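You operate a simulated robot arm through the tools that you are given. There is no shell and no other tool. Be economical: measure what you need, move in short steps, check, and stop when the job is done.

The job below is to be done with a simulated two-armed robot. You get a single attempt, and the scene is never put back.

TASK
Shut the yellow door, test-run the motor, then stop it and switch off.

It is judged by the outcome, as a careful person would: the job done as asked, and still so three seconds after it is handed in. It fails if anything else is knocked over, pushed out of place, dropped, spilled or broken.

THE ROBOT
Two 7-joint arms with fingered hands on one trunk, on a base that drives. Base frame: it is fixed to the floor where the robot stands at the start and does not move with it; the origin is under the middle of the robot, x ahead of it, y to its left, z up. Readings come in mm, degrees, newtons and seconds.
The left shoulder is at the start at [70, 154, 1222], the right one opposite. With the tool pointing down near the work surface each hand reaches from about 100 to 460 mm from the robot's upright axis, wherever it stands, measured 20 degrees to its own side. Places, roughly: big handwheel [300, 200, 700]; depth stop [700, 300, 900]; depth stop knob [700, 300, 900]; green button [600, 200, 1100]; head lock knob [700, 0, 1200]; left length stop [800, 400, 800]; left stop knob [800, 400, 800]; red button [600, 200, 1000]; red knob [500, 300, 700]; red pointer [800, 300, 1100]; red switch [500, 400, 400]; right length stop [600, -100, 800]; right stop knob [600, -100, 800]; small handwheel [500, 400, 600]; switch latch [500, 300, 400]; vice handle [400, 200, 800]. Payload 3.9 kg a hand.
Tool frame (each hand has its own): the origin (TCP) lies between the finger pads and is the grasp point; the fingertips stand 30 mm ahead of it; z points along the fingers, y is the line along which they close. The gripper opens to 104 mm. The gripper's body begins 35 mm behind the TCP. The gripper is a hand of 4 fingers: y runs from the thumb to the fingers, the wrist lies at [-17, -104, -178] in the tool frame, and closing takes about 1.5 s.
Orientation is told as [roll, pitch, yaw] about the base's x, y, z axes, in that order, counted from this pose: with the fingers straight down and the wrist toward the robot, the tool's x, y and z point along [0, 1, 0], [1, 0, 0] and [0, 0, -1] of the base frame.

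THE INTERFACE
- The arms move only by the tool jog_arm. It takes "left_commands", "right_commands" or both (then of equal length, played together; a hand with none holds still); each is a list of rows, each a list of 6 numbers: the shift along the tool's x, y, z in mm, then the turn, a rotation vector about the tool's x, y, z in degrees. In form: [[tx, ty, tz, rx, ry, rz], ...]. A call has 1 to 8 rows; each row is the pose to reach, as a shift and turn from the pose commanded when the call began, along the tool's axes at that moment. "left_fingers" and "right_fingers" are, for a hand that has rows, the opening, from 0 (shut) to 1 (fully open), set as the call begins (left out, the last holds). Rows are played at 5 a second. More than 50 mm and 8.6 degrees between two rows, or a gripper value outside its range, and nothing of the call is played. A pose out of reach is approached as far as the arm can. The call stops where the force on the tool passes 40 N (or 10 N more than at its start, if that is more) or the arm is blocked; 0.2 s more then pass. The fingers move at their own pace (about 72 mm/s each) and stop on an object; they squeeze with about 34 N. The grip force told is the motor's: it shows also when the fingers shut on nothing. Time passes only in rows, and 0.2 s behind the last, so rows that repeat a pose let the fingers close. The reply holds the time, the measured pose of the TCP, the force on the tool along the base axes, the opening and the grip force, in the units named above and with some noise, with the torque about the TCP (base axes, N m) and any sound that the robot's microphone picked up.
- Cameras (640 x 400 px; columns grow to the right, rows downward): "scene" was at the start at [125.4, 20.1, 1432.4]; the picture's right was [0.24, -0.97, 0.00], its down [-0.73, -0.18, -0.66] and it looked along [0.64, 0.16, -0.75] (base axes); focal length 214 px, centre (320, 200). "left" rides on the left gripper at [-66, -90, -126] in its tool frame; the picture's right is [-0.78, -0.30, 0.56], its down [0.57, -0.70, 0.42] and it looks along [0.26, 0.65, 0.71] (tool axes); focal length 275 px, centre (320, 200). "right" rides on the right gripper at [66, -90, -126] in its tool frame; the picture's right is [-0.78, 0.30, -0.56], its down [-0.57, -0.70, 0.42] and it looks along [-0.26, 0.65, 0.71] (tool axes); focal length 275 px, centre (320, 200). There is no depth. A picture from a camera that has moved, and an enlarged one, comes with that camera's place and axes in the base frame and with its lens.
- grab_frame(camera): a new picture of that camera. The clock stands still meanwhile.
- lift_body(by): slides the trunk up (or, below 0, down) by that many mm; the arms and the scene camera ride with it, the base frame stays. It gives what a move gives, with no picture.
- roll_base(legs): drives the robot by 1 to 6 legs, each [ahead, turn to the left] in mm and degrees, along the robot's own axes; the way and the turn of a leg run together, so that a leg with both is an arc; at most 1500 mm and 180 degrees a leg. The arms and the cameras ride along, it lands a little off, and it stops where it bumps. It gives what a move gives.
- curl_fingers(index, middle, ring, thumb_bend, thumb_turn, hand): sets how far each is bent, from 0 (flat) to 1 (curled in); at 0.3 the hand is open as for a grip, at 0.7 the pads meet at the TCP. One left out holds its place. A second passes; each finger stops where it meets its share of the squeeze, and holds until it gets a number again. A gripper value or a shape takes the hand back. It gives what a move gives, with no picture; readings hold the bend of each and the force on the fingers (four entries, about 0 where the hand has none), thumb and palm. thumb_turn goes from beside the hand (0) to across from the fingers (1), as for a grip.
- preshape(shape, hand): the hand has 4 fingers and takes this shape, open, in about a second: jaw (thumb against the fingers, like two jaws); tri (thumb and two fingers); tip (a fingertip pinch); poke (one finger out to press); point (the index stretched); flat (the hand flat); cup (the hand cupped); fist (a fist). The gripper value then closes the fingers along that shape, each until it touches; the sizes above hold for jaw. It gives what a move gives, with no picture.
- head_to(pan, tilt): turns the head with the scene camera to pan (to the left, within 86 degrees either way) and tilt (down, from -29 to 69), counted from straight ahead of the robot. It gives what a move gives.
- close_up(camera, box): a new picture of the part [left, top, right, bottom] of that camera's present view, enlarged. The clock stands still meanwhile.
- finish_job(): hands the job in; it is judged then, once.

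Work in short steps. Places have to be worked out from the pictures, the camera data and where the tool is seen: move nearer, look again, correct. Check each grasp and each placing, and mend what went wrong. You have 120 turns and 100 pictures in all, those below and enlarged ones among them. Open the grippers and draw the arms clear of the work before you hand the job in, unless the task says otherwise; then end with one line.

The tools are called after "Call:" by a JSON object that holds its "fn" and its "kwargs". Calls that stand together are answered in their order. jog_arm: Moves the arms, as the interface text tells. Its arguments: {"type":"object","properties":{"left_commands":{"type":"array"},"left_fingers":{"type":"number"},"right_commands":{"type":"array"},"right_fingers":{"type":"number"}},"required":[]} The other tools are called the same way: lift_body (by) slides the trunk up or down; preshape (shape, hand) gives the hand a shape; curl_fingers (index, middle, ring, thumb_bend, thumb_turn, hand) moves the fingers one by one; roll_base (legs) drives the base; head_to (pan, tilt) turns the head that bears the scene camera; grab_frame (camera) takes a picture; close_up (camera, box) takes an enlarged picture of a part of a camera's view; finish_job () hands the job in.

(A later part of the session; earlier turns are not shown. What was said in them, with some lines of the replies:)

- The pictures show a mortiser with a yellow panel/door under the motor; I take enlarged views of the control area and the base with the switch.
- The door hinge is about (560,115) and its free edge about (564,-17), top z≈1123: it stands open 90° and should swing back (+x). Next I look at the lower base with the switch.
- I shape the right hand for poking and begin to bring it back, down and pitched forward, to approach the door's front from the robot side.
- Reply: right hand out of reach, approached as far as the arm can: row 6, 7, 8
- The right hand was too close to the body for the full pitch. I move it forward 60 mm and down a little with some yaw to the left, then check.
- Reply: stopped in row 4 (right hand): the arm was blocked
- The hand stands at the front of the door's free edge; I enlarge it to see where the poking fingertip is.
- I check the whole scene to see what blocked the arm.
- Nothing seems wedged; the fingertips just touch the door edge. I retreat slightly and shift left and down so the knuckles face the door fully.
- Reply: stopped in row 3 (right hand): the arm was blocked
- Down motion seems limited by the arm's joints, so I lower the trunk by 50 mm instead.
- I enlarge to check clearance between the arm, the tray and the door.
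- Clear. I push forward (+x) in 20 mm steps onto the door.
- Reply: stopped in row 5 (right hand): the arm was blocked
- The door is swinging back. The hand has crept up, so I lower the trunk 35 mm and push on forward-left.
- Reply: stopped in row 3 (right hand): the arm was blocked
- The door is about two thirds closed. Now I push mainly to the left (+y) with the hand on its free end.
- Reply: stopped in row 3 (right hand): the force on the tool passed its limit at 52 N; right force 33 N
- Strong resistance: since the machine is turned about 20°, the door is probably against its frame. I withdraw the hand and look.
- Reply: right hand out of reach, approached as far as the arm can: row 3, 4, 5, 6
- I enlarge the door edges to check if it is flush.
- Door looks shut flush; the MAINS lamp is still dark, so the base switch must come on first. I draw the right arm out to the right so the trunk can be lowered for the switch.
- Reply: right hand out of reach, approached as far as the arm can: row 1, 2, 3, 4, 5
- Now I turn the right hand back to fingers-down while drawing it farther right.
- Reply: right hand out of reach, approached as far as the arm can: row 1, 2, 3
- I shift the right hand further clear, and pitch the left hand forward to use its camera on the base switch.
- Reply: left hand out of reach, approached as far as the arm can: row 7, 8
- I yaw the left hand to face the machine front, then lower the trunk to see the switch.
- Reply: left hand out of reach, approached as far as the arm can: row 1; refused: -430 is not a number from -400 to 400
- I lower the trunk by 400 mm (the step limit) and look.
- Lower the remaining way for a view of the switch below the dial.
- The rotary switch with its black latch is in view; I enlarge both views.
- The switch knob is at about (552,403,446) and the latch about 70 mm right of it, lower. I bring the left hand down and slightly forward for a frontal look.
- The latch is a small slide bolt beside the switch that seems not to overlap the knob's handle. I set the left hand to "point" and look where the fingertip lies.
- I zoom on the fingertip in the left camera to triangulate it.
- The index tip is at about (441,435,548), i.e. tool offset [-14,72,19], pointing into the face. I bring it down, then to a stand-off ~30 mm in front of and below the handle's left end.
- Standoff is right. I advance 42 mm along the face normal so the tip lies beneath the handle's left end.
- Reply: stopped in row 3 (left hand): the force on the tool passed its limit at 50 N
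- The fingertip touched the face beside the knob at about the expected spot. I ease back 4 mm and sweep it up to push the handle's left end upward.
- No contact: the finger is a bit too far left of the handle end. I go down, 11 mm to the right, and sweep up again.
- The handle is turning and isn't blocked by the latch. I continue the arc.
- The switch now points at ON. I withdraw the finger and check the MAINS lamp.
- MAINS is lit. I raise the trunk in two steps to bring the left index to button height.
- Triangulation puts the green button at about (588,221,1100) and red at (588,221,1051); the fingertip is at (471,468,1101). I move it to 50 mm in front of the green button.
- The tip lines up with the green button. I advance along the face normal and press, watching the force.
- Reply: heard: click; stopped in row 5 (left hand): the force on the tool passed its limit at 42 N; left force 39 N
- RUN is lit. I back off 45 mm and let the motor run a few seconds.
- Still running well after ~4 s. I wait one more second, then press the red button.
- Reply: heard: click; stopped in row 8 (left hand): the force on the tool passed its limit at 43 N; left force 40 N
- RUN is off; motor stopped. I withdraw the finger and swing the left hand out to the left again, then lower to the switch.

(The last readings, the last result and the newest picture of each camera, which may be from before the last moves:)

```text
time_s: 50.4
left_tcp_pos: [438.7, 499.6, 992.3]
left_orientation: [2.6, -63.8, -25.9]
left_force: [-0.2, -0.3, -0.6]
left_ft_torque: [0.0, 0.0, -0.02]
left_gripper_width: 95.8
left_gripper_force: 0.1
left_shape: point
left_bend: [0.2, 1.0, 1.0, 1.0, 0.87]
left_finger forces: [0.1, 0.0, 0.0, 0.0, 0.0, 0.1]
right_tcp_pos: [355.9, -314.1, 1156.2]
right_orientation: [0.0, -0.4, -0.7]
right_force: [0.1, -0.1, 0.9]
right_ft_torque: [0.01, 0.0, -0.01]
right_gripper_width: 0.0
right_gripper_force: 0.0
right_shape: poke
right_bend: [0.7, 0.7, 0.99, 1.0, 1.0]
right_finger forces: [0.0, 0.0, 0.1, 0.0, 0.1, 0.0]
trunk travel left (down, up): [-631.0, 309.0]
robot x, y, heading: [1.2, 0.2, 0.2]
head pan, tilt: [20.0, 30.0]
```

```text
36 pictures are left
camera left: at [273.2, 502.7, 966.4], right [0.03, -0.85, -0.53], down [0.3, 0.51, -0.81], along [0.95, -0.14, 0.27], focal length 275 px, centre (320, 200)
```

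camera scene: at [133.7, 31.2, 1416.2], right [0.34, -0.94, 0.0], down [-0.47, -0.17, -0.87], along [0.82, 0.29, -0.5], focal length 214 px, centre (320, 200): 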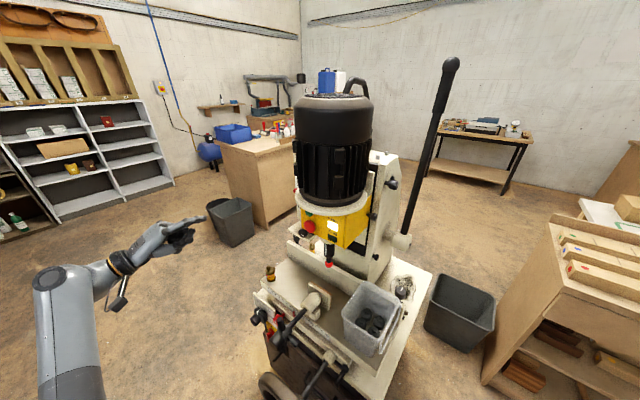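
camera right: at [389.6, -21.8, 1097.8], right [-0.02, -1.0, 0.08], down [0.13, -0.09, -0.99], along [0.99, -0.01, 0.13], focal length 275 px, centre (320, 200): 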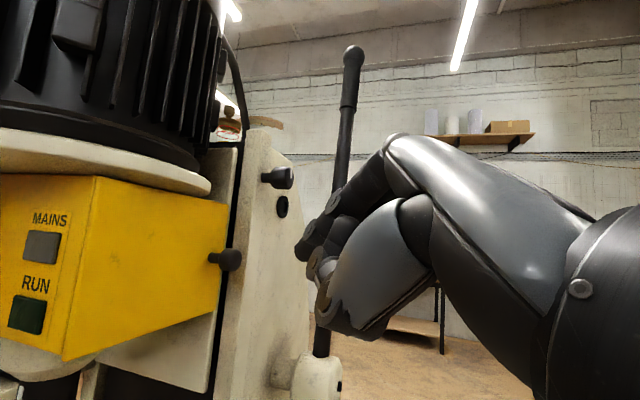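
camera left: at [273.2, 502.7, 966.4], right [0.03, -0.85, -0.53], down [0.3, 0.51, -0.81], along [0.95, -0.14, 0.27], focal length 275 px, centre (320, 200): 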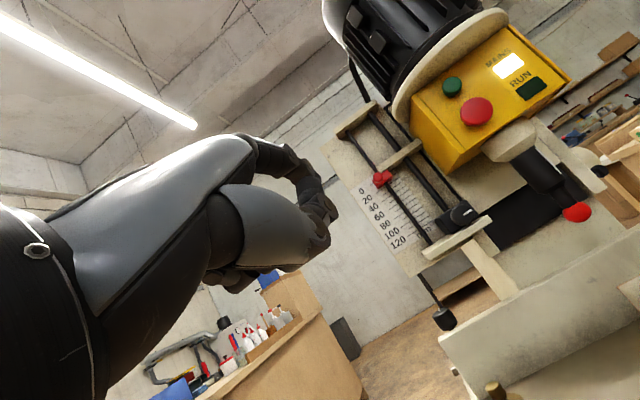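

MAINS still lit, RUN off. I lower the trunk back to the switch height.

Call:
{"fn": "lift_body", "kwargs": {"by": -400}}

Call:
{"fn": "lift_body", "kwargs": {"by": -168}}

Call:
{"fn": "jog_arm", "kwargs": {"left_commands": [[-21, 7, 14, 0, 0, 0], [-42, 14, 28, 0, 0, 0], [-63, 22, 43, 0, 0, 0]]}}

Call:
{"fn": "grab_frame", "kwargs": {"camera": "left"}}

```text
time_s: 54.3
left_tcp_pos: [439.0, 499.5, 593.5]
left_orientation: [2.6, -63.9, -26.1]
left_force: [-1.4, -0.1, 0.3]
left_ft_torque: [0.02, -0.01, 0.02]
left_gripper_width: 95.9
left_gripper_force: 0.1
left_shape: point
left_bend: [0.2, 1.0, 1.0, 1.0, 0.87]
left_finger forces: [0.0, 0.0, 0.0, 0.0, 0.0, 0.1]
right_tcp_pos: [354.7, -315.2, 757.0]
right_orientation: [0.0, -0.4, -0.7]
right_force: [-0.2, 0.1, -0.4]
right_ft_torque: [0.0, 0.02, 0.0]
right_gripper_width: 0.2
right_gripper_force: 0.0
right_shape: poke
right_bend: [0.7, 0.7, 0.99, 1.0, 1.0]
right_finger forces: [0.0, 0.0, 0.0, 0.0, 0.0, 0.0]
trunk travel left (down, up): [-231.0, 709.0]
robot x, y, heading: [-3.7, 0.2, 0.4]
head pan, tilt: [20.0, 30.0]
```

```text
time_s: 56.2
left_tcp_pos: [439.0, 498.2, 424.8]
left_orientation: [2.5, -63.7, -26.2]
left_force: [-1.0, 0.0, 0.3]
left_ft_torque: [-0.01, 0.0, -0.03]
left_gripper_width: 96.1
left_gripper_force: 0.1
left_shape: point
left_bend: [0.2, 1.0, 1.0, 1.0, 0.87]
left_finger forces: [0.0, 0.0, 0.1, 0.0, 0.1, 0.1]
right_tcp_pos: [353.8, -315.1, 587.3]
right_orientation: [0.0, -0.4, -0.7]
right_force: [-0.5, -0.2, 0.3]
right_ft_torque: [-0.02, 0.0, 0.01]
right_gripper_width: 0.0
right_gripper_force: 0.1
right_shape: poke
right_bend: [0.7, 0.7, 0.99, 1.0, 1.0]
right_finger forces: [0.0, 0.0, 0.0, 0.0, 0.0, 0.1]
trunk travel left (down, up): [-63.0, 877.0]
robot x, y, heading: [-2.4, -2.6, 0.5]
head pan, tilt: [20.0, 30.0]
```

```text
time_s: 57.0
left_tcp_pos: [457.2, 422.1, 423.6]
left_orientation: [2.7, -63.8, -26.1]
left_force: [0.4, 0.2, 0.1]
left_ft_torque: [0.03, -0.01, -0.02]
left_gripper_width: 96.1
left_gripper_force: 0.2
left_shape: point
left_bend: [0.2, 1.0, 1.0, 1.0, 0.87]
left_finger forces: [0.0, 0.0, 0.0, 0.1, 0.1, 0.0]
right_tcp_pos: [354.0, -315.7, 588.4]
right_orientation: [0.0, -0.5, -0.7]
right_force: [1.1, -0.4, 0.0]
right_ft_torque: [-0.01, 0.0, 0.02]
right_gripper_width: 0.0
right_gripper_force: 0.0
right_shape: poke
right_bend: [0.7, 0.7, 0.99, 1.0, 1.0]
right_finger forces: [0.0, 0.1, 0.1, 0.0, 0.0, 0.0]
trunk travel left (down, up): [-63.0, 877.0]
robot x, y, heading: [1.8, 2.1, 0.5]
head pan, tilt: [20.0, 30.0]
```

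```text
35 pictures are left
camera left: at [292.0, 424.3, 397.9], right [0.03, -0.85, -0.53], down [0.3, 0.51, -0.8], along [0.95, -0.14, 0.27], focal length 275 px, centre (320, 200)
```

left: 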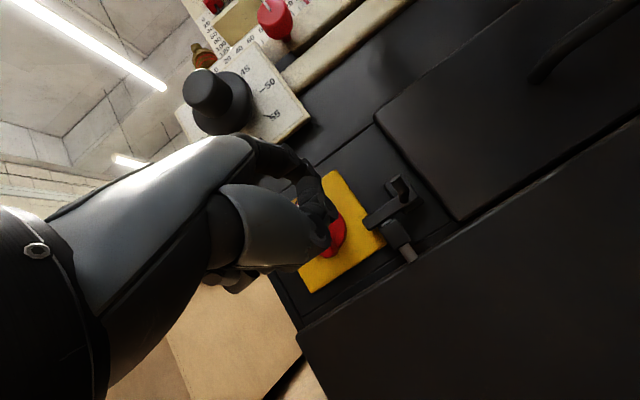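

The thumb would sit right in front of the knob here, so instead I'll push the handle's lower end to the right from the lower left (same turn direction). I move to a stand-off there.

Call:
{"fn": "jog_arm", "kwargs": {"left_commands": [[-1.6, -13, -27, 0, 0, 0], [24, -38, -15, 0, 0, 0], [49, -62, -4, 0, 0, 0], [50.5, -49, 22.8, 0, 0, 0]]}}

Call:
{"fn": "close_up", "kwargs": {"camera": "left", "box": [220, 60, 460, 240]}}

```text
time_s: 58.0
left_tcp_pos: [477.7, 470.6, 371.5]
left_orientation: [2.6, -63.7, -26.1]
left_force: [-1.2, -0.5, 0.0]
left_ft_torque: [-0.05, 0.01, -0.01]
left_gripper_width: 96.1
left_gripper_force: 0.0
left_shape: point
left_bend: [0.2, 1.0, 1.0, 1.0, 0.87]
left_finger forces: [0.0, 0.0, 0.1, 0.0, 0.1, 0.0]
right_tcp_pos: [355.5, -314.0, 588.5]
right_orientation: [0.0, -0.4, -0.8]
right_force: [0.6, -0.8, 0.3]
right_ft_torque: [-0.02, 0.0, 0.03]
right_gripper_width: 0.0
right_gripper_force: 0.1
right_shape: poke
right_bend: [0.7, 0.7, 0.99, 1.0, 1.0]
right_finger forces: [0.0, 0.0, 0.0, 0.1, 0.1, 0.0]
trunk travel left (down, up): [-63.0, 877.0]
robot x, y, heading: [-2.9, -1.5, 0.4]
head pan, tilt: [20.0, 30.0]
```

```text
2.22 times, centred on (340, 150) of left
camera zoom: at [312.6, 472.4, 345.7], right [0.03, -0.85, -0.53], down [0.3, 0.51, -0.8], along [0.95, -0.14, 0.27], focal length 612 px, centre (276, 311)
```

zoom: 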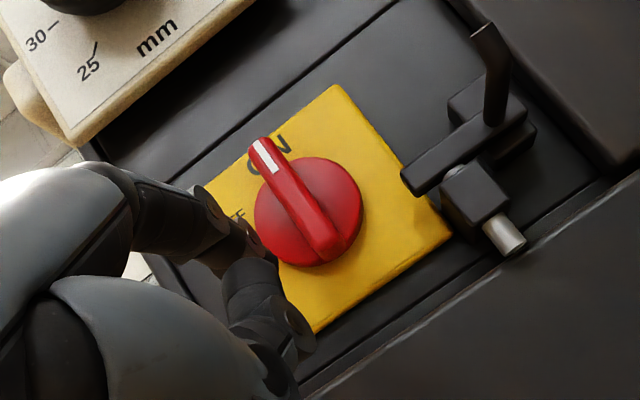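

Handle is still at ON. I advance 44 mm toward the face, left of the handle's lower end.

Call:
{"fn": "jog_arm", "kwargs": {"left_commands": [[0.8, 7, 14, 0, 0, 0], [1.6, 14, 27, 0, 0, 0], [2.3, 19.4, 39.3, 0, 0, 0]]}}

Call:
{"fn": "close_up", "kwargs": {"camera": "left", "box": [220, 60, 460, 240]}}

```text
time_s: 58.8
left_tcp_pos: [519.0, 453.8, 371.2]
left_orientation: [2.6, -63.7, -26.0]
left_force: [0.3, 0.1, -0.2]
left_ft_torque: [0.01, -0.04, 0.01]
left_gripper_width: 95.8
left_gripper_force: 0.0
left_shape: point
left_bend: [0.2, 1.0, 1.0, 1.0, 0.87]
left_finger forces: [0.0, 0.0, 0.0, 0.0, 0.1, 0.1]
right_tcp_pos: [354.3, -315.0, 587.5]
right_orientation: [0.0, -0.5, -0.8]
right_force: [-0.1, 0.4, -0.4]
right_ft_torque: [-0.03, 0.03, 0.01]
right_gripper_width: 0.0
right_gripper_force: 0.1
right_shape: poke
right_bend: [0.7, 0.7, 0.99, 1.0, 1.0]
right_finger forces: [0.0, 0.0, 0.1, 0.1, 0.0, 0.1]
trunk travel left (down, up): [-63.0, 877.0]
robot x, y, heading: [-0.8, 1.4, 0.4]
head pan, tilt: [20.0, 30.0]
```

```text
2.22 times, centred on (340, 150) of left
camera zoom: at [353.8, 456.4, 345.2], right [0.03, -0.85, -0.53], down [0.3, 0.51, -0.81], along [0.95, -0.14, 0.27], focal length 612 px, centre (276, 311)
```

zoom: 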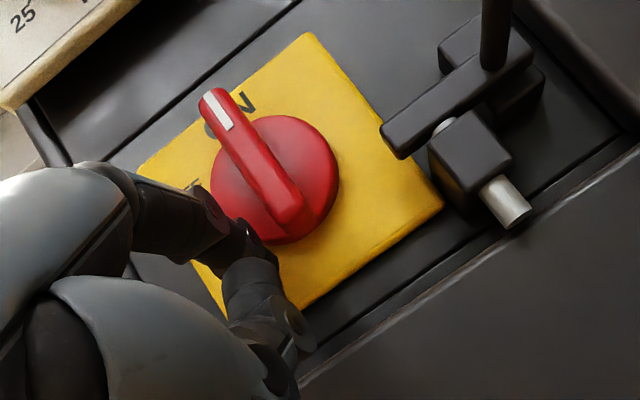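

I sweep to the right to push the lower end toward 3 o'clock.

Call:
{"fn": "jog_arm", "kwargs": {"left_commands": [[-8, -1.5, 1.2, 0, 0, 0], [-15.6, -2.7, 2.3, 0, 0, 0], [-24, -3.9, 3.4, 0, 0, 0], [-32.3, -3, 3.4, 0, 0, 0]]}}

Call:
{"fn": "close_up", "kwargs": {"camera": "left", "box": [220, 60, 460, 240]}}

```text
time_s: 59.8
left_tcp_pos: [506.9, 424.5, 365.5]
left_orientation: [2.5, -63.8, -26.1]
left_force: [0.0, 0.8, -1.1]
left_ft_torque: [-0.01, 0.01, 0.02]
left_gripper_width: 96.0
left_gripper_force: 0.1
left_shape: point
left_bend: [0.2, 1.0, 1.0, 1.0, 0.87]
left_finger forces: [0.4, 0.1, 0.0, 0.0, 0.0, 0.0]
right_tcp_pos: [355.0, -314.8, 588.1]
right_orientation: [0.0, -0.3, -0.7]
right_force: [-0.5, -0.8, -0.1]
right_ft_torque: [-0.02, -0.02, 0.02]
right_gripper_width: 0.0
right_gripper_force: 0.0
right_shape: poke
right_bend: [0.7, 0.7, 0.99, 1.0, 1.0]
right_finger forces: [0.1, 0.0, 0.1, 0.0, 0.0, 0.0]
trunk travel left (down, up): [-63.0, 877.0]
robot x, y, heading: [-4.9, -0.6, 0.1]
head pan, tilt: [20.0, 30.0]
```

```text
2.22 times, centred on (340, 150) of left
camera zoom: at [341.4, 426.1, 340.5], right [0.03, -0.85, -0.53], down [0.3, 0.51, -0.81], along [0.95, -0.14, 0.27], focal length 612 px, centre (276, 311)
```

zoom: 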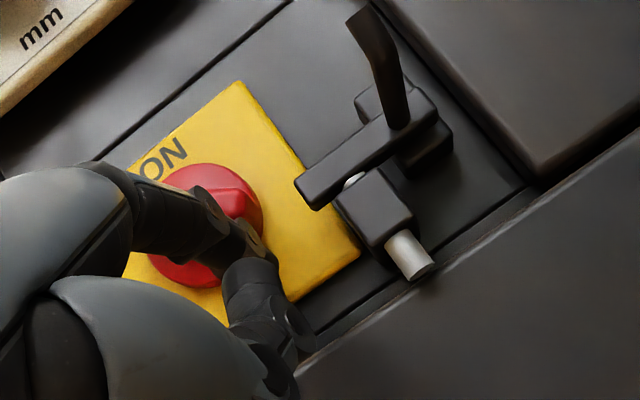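

The right end appears near 3 o'clock. I retract the finger straight back and check.

Call:
{"fn": "jog_arm", "kwargs": {"left_commands": [[-1, -9, -18, 0, 0, 0], [-2, -18, -36, 0, 0, 0], [10, -32, -64, 0, 0, 0], [30, -45, -90, 0, 0, 0], [50, -50, -110, 0, 0, 0]]}}

Call:
{"fn": "head_to", "kwargs": {"pan": 18, "tilt": -15}}

Call:
{"fn": "close_up", "kwargs": {"camera": "left", "box": [300, 80, 500, 250]}}

Call:
{"fn": "close_up", "kwargs": {"camera": "scene", "box": [260, 80, 420, 270]}}

```text
time_s: 61.0
left_tcp_pos: [416.8, 517.4, 370.7]
left_orientation: [2.6, -63.8, -26.2]
left_force: [-0.6, -0.6, 0.2]
left_ft_torque: [-0.03, -0.02, -0.02]
left_gripper_width: 96.1
left_gripper_force: 0.1
left_shape: point
left_bend: [0.2, 1.0, 1.0, 1.0, 0.87]
left_finger forces: [0.0, 0.1, 0.0, 0.0, 0.1, 0.0]
right_tcp_pos: [353.1, -314.3, 588.2]
right_orientation: [0.0, -0.5, -0.7]
right_force: [0.0, -0.5, 0.3]
right_ft_torque: [0.01, 0.0, 0.02]
right_gripper_width: 0.0
right_gripper_force: 0.1
right_shape: poke
right_bend: [0.7, 0.7, 0.99, 1.0, 1.0]
right_finger forces: [0.0, 0.0, 0.1, 0.0, 0.1, 0.1]
trunk travel left (down, up): [-63.0, 877.0]
robot x, y, heading: [-3.9, 0.1, 0.4]
head pan, tilt: [20.0, 30.0]
```

```text
time_s: 62.1
left_tcp_pos: [416.2, 517.4, 370.6]
left_orientation: [2.6, -63.8, -26.0]
left_force: [-0.1, -0.3, 0.1]
left_ft_torque: [-0.01, -0.02, 0.02]
left_gripper_width: 96.1
left_gripper_force: 0.0
left_shape: point
left_bend: [0.2, 1.0, 1.0, 1.0, 0.87]
left_finger forces: [0.0, 0.1, 0.0, 0.0, 0.1, 0.0]
right_tcp_pos: [353.7, -314.2, 587.7]
right_orientation: [0.0, -0.3, -0.7]
right_force: [0.6, -0.7, 0.5]
right_ft_torque: [0.01, 0.03, -0.01]
right_gripper_width: 0.0
right_gripper_force: 0.0
right_shape: poke
right_bend: [0.7, 0.7, 0.99, 1.0, 1.0]
right_finger forces: [0.1, 0.0, 0.0, 0.0, 0.1, 0.0]
trunk travel left (down, up): [-63.0, 877.0]
robot x, y, heading: [-0.3, -0.3, 0.2]
head pan, tilt: [18.0, -15.0]
```

```text
2.35 times, centred on (400, 165) of left
camera zoom: at [251.2, 519.8, 344.7], right [0.03, -0.85, -0.53], down [0.3, 0.51, -0.81], along [0.95, -0.14, 0.27], focal length 648 px, centre (132, 282)
```

zoom: 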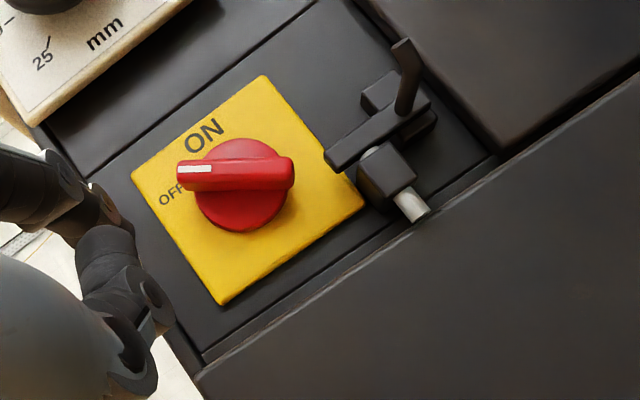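

```text
2.11 times, centred on (340, 175) of scene
camera zoom: at [123.6, 26.6, 918.9], right [0.32, -0.95, 0.0], down [0.24, 0.08, -0.97], along [0.92, 0.3, 0.26], focal length 452 px, centre (278, 253)
```

zoom: 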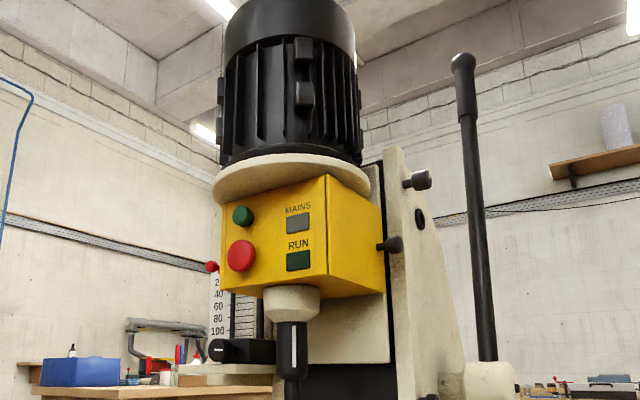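

MAINS is dark, but the handle rests about 30° short of its original full-OFF position. I go back in along the same path and push the right end on up to finish the turn.

Call:
{"fn": "jog_arm", "kwargs": {"left_commands": [[-20, 5, 20, 0, 0, 0], [-40, 18, 46, 0, 0, 0], [-52, 32, 74, 0, 0, 0], [-51, 41, 92, 0, 0, 0], [-50, 49, 109, 0, 0, 0], [-53.9, 55.3, 107.6, 0, 0, 0], [-60.4, 59.1, 106.1, 0, 0, 0], [-65.6, 63.8, 104.1, 0, 0, 0]]}}

Call:
{"fn": "close_up", "kwargs": {"camera": "left", "box": [220, 60, 460, 240]}}

```text
time_s: 63.9
left_tcp_pos: [501.7, 409.2, 378.8]
left_orientation: [2.5, -63.6, -25.8]
left_force: [-0.9, 0.9, -2.7]
left_ft_torque: [-0.01, 0.02, 0.01]
left_gripper_width: 96.1
left_gripper_force: 0.1
left_shape: point
left_bend: [0.22, 1.0, 1.0, 1.0, 0.87]
left_finger forces: [3.5, 0.2, 0.0, 0.0, 0.0, 0.1]
right_tcp_pos: [354.5, -313.4, 587.6]
right_orientation: [0.0, -0.5, -0.7]
right_force: [0.5, 0.6, 0.6]
right_ft_torque: [0.01, -0.01, 0.01]
right_gripper_width: 0.2
right_gripper_force: 0.1
right_shape: poke
right_bend: [0.7, 0.7, 0.99, 1.0, 1.0]
right_finger forces: [0.0, 0.0, 0.1, 0.1, 0.1, 0.0]
trunk travel left (down, up): [-63.0, 877.0]
robot x, y, heading: [1.4, 0.8, 0.2]
head pan, tilt: [18.0, -15.0]
```

```text
2.22 times, centred on (340, 150) of left
camera zoom: at [335.9, 411.3, 354.3], right [0.03, -0.85, -0.53], down [0.3, 0.51, -0.81], along [0.95, -0.13, 0.27], focal length 612 px, centre (276, 311)
```

zoom: 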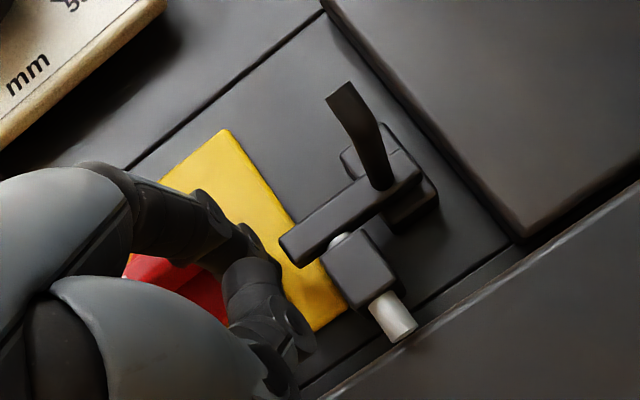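

Light contact; I push up a few millimetres more, then retract and look.

Call:
{"fn": "jog_arm", "kwargs": {"left_commands": [[0, 2.7, -1.3, 0, 0, 0], [0, 5.4, -2.7, 0, 0, 0], [-1, -4, -20, 0, 0, 0], [-2, -13, -38, 0, 0, 0], [10, -27, -66, 0, 0, 0], [35, -45, -95, 0, 0, 0], [65, -60, -115, 0, 0, 0]]}}

Call:
{"fn": "close_up", "kwargs": {"camera": "left", "box": [300, 80, 500, 250]}}

```text
time_s: 65.5
left_tcp_pos: [409.4, 519.5, 379.4]
left_orientation: [2.7, -63.7, -26.2]
left_force: [0.3, 0.9, 0.6]
left_ft_torque: [0.01, -0.02, -0.02]
left_gripper_width: 96.2
left_gripper_force: 0.1
left_shape: point
left_bend: [0.2, 1.0, 1.0, 1.0, 0.87]
left_finger forces: [0.1, 0.0, 0.1, 0.1, 0.0, 0.1]
right_tcp_pos: [354.8, -314.6, 587.9]
right_orientation: [0.1, -0.4, -0.8]
right_force: [0.5, -0.7, -0.7]
right_ft_torque: [0.01, -0.03, 0.03]
right_gripper_width: 0.0
right_gripper_force: 0.0
right_shape: poke
right_bend: [0.7, 0.7, 0.99, 1.0, 1.0]
right_finger forces: [0.0, 0.0, 0.0, 0.1, 0.1, 0.0]
trunk travel left (down, up): [-63.0, 877.0]
robot x, y, heading: [-2.5, 4.1, 0.6]
head pan, tilt: [18.0, -15.0]
```

```text
2.35 times, centred on (400, 165) of left
camera zoom: at [244.5, 523.1, 353.5], right [0.03, -0.85, -0.53], down [0.3, 0.51, -0.8], along [0.95, -0.14, 0.27], focal length 648 px, centre (132, 282)
```

zoom: 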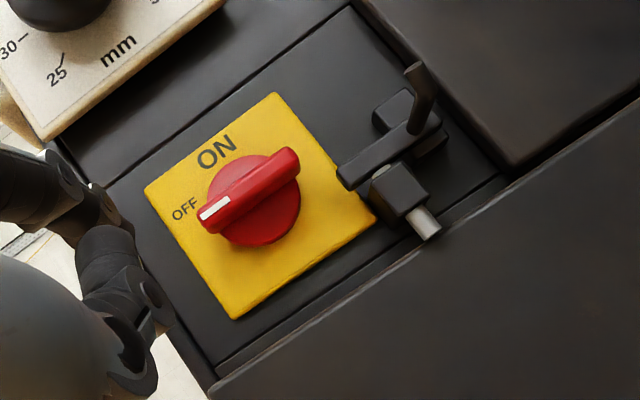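

The switch is fully at OFF, as it was at the start. I open both hands clear of the machine and take a final look at it.

Call:
{"fn": "preshape", "kwargs": {"hand": "left", "shape": "jaw"}}

Call:
{"fn": "preshape", "kwargs": {"hand": "right", "shape": "jaw"}}

Call:
{"fn": "lift_body", "kwargs": {"by": 400}}

Call:
{"fn": "head_to", "kwargs": {"pan": 15, "tilt": 25}}

Call:
{"fn": "grab_frame", "kwargs": {"camera": "scene"}}

Call:
{"fn": "close_up", "kwargs": {"camera": "scene", "box": [260, 100, 420, 240]}}

```text
time_s: 66.4
left_tcp_pos: [409.1, 521.1, 379.1]
left_orientation: [2.6, -63.7, -26.1]
left_force: [0.2, 0.0, 0.2]
left_ft_torque: [0.04, -0.02, 0.0]
left_gripper_width: 103.6
left_gripper_force: 0.0
left_shape: jaw
left_bend: [0.3, 0.3, 0.3, 0.3, 0.97]
left_finger forces: [0.1, 0.0, 0.1, 0.1, 0.0, 0.0]
right_tcp_pos: [354.0, -315.1, 586.8]
right_orientation: [0.0, -0.4, -0.7]
right_force: [-0.3, -0.7, -1.0]
right_ft_torque: [0.01, -0.03, -0.02]
right_gripper_width: 0.0
right_gripper_force: 0.1
right_shape: poke
right_bend: [0.7, 0.7, 0.99, 1.0, 1.0]
right_finger forces: [0.0, 0.1, 0.0, 0.0, 0.0, 0.1]
trunk travel left (down, up): [-63.0, 877.0]
robot x, y, heading: [-4.8, -1.3, 0.2]
head pan, tilt: [18.0, -15.0]
```

```text
time_s: 67.3
left_tcp_pos: [410.0, 520.4, 378.6]
left_orientation: [2.6, -63.7, -26.0]
left_force: [-0.4, 0.1, 0.4]
left_ft_torque: [0.02, 0.0, -0.01]
left_gripper_width: 103.8
left_gripper_force: 0.1
left_shape: jaw
left_bend: [0.3, 0.3, 0.3, 0.3, 0.97]
left_finger forces: [0.0, 0.1, 0.1, 0.1, 0.0, 0.0]
right_tcp_pos: [354.5, -314.7, 587.2]
right_orientation: [0.0, -0.5, -0.7]
right_force: [0.2, 0.4, 0.5]
right_ft_torque: [0.0, -0.01, 0.01]
right_gripper_width: 103.9
right_gripper_force: 0.2
right_shape: jaw
right_bend: [0.3, 0.3, 0.3, 0.3, 0.97]
right_finger forces: [0.1, 0.0, 0.0, 0.0, 0.0, 0.0]
trunk travel left (down, up): [-63.0, 877.0]
robot x, y, heading: [-0.9, 2.2, 0.3]
head pan, tilt: [18.0, -15.0]
```

```text
time_s: 71.1
left_tcp_pos: [409.7, 520.6, 778.5]
left_orientation: [2.6, -63.6, -26.1]
left_force: [0.1, -0.5, 1.4]
left_ft_torque: [0.02, -0.01, -0.01]
left_gripper_width: 103.8
left_gripper_force: 0.1
left_shape: jaw
left_bend: [0.3, 0.3, 0.3, 0.3, 0.97]
left_finger forces: [0.0, 0.0, 0.1, 0.0, 0.0, 0.0]
right_tcp_pos: [355.7, -314.4, 988.2]
right_orientation: [0.0, -0.3, -0.7]
right_force: [-0.6, 0.9, 0.3]
right_ft_torque: [-0.01, 0.02, 0.04]
right_gripper_width: 103.8
right_gripper_force: 0.0
right_shape: jaw
right_bend: [0.3, 0.3, 0.3, 0.3, 0.97]
right_finger forces: [0.1, 0.1, 0.0, 0.0, 0.0, 0.0]
trunk travel left (down, up): [-463.0, 477.0]
robot x, y, heading: [-1.5, -2.7, 0.4]
head pan, tilt: [18.0, -15.0]
```

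```text
time_s: 72.2
left_tcp_pos: [408.4, 520.2, 780.1]
left_orientation: [2.5, -63.7, -26.0]
left_force: [0.0, 0.5, 0.1]
left_ft_torque: [-0.03, -0.01, -0.02]
left_gripper_width: 103.8
left_gripper_force: 0.0
left_shape: jaw
left_bend: [0.3, 0.3, 0.3, 0.3, 0.97]
left_finger forces: [0.0, 0.1, 0.1, 0.1, 0.1, 0.0]
right_tcp_pos: [354.3, -315.7, 988.0]
right_orientation: [0.0, -0.4, -0.7]
right_force: [0.7, 0.2, 0.6]
right_ft_torque: [-0.02, -0.01, -0.01]
right_gripper_width: 103.7
right_gripper_force: 0.1
right_shape: jaw
right_bend: [0.3, 0.3, 0.3, 0.3, 0.97]
right_finger forces: [0.0, 0.0, 0.0, 0.0, 0.1, 0.0]
trunk travel left (down, up): [-463.0, 477.0]
robot x, y, heading: [-1.3, -0.2, 0.3]
head pan, tilt: [15.0, 25.0]
```

```text
27 pictures are left
camera scene: at [136.1, 25.7, 1256.2], right [0.27, -0.96, 0.0], down [-0.41, -0.11, -0.91], along [0.87, 0.24, -0.42], focal length 214 px, centre (320, 200)
```

scene: 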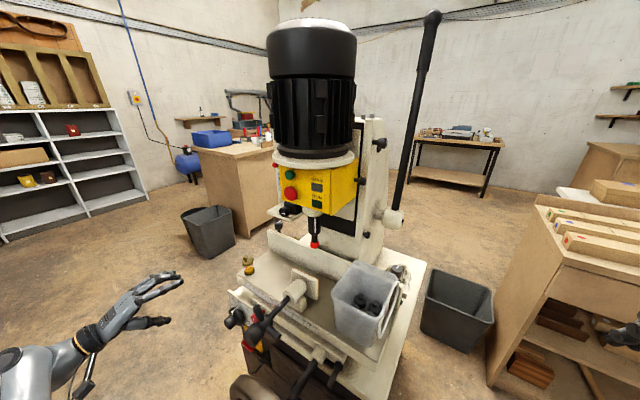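

```text
2.86 times, centred on (340, 170) of scene
camera zoom: at [136.1, 25.7, 1256.2], right [0.27, -0.96, 0.0], down [-0.41, -0.11, -0.91], along [0.87, 0.24, -0.42], focal length 613 px, centre (263, 286)
```

zoom: 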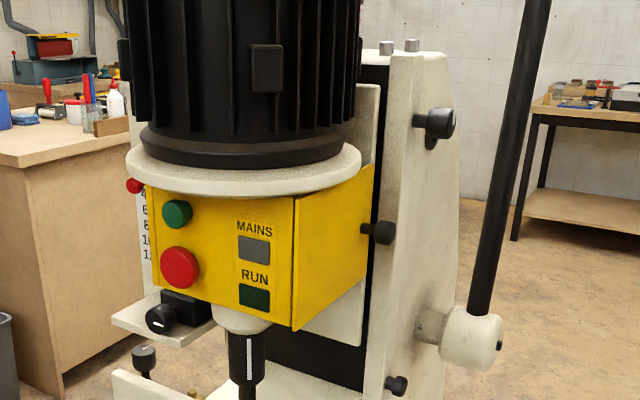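

The door is shut, both lamps are dark, the switch is at OFF, and nothing else has been moved; both hands are open and clear of the machine. I hand the job in.

Call:
{"fn": "finish_job", "kwargs": {}}

```text
The job is handed in.
```

The yellow door is shut, the motor ran for about five seconds and was stopped with the red button, and the switch is back at OFF with both lamps dark.
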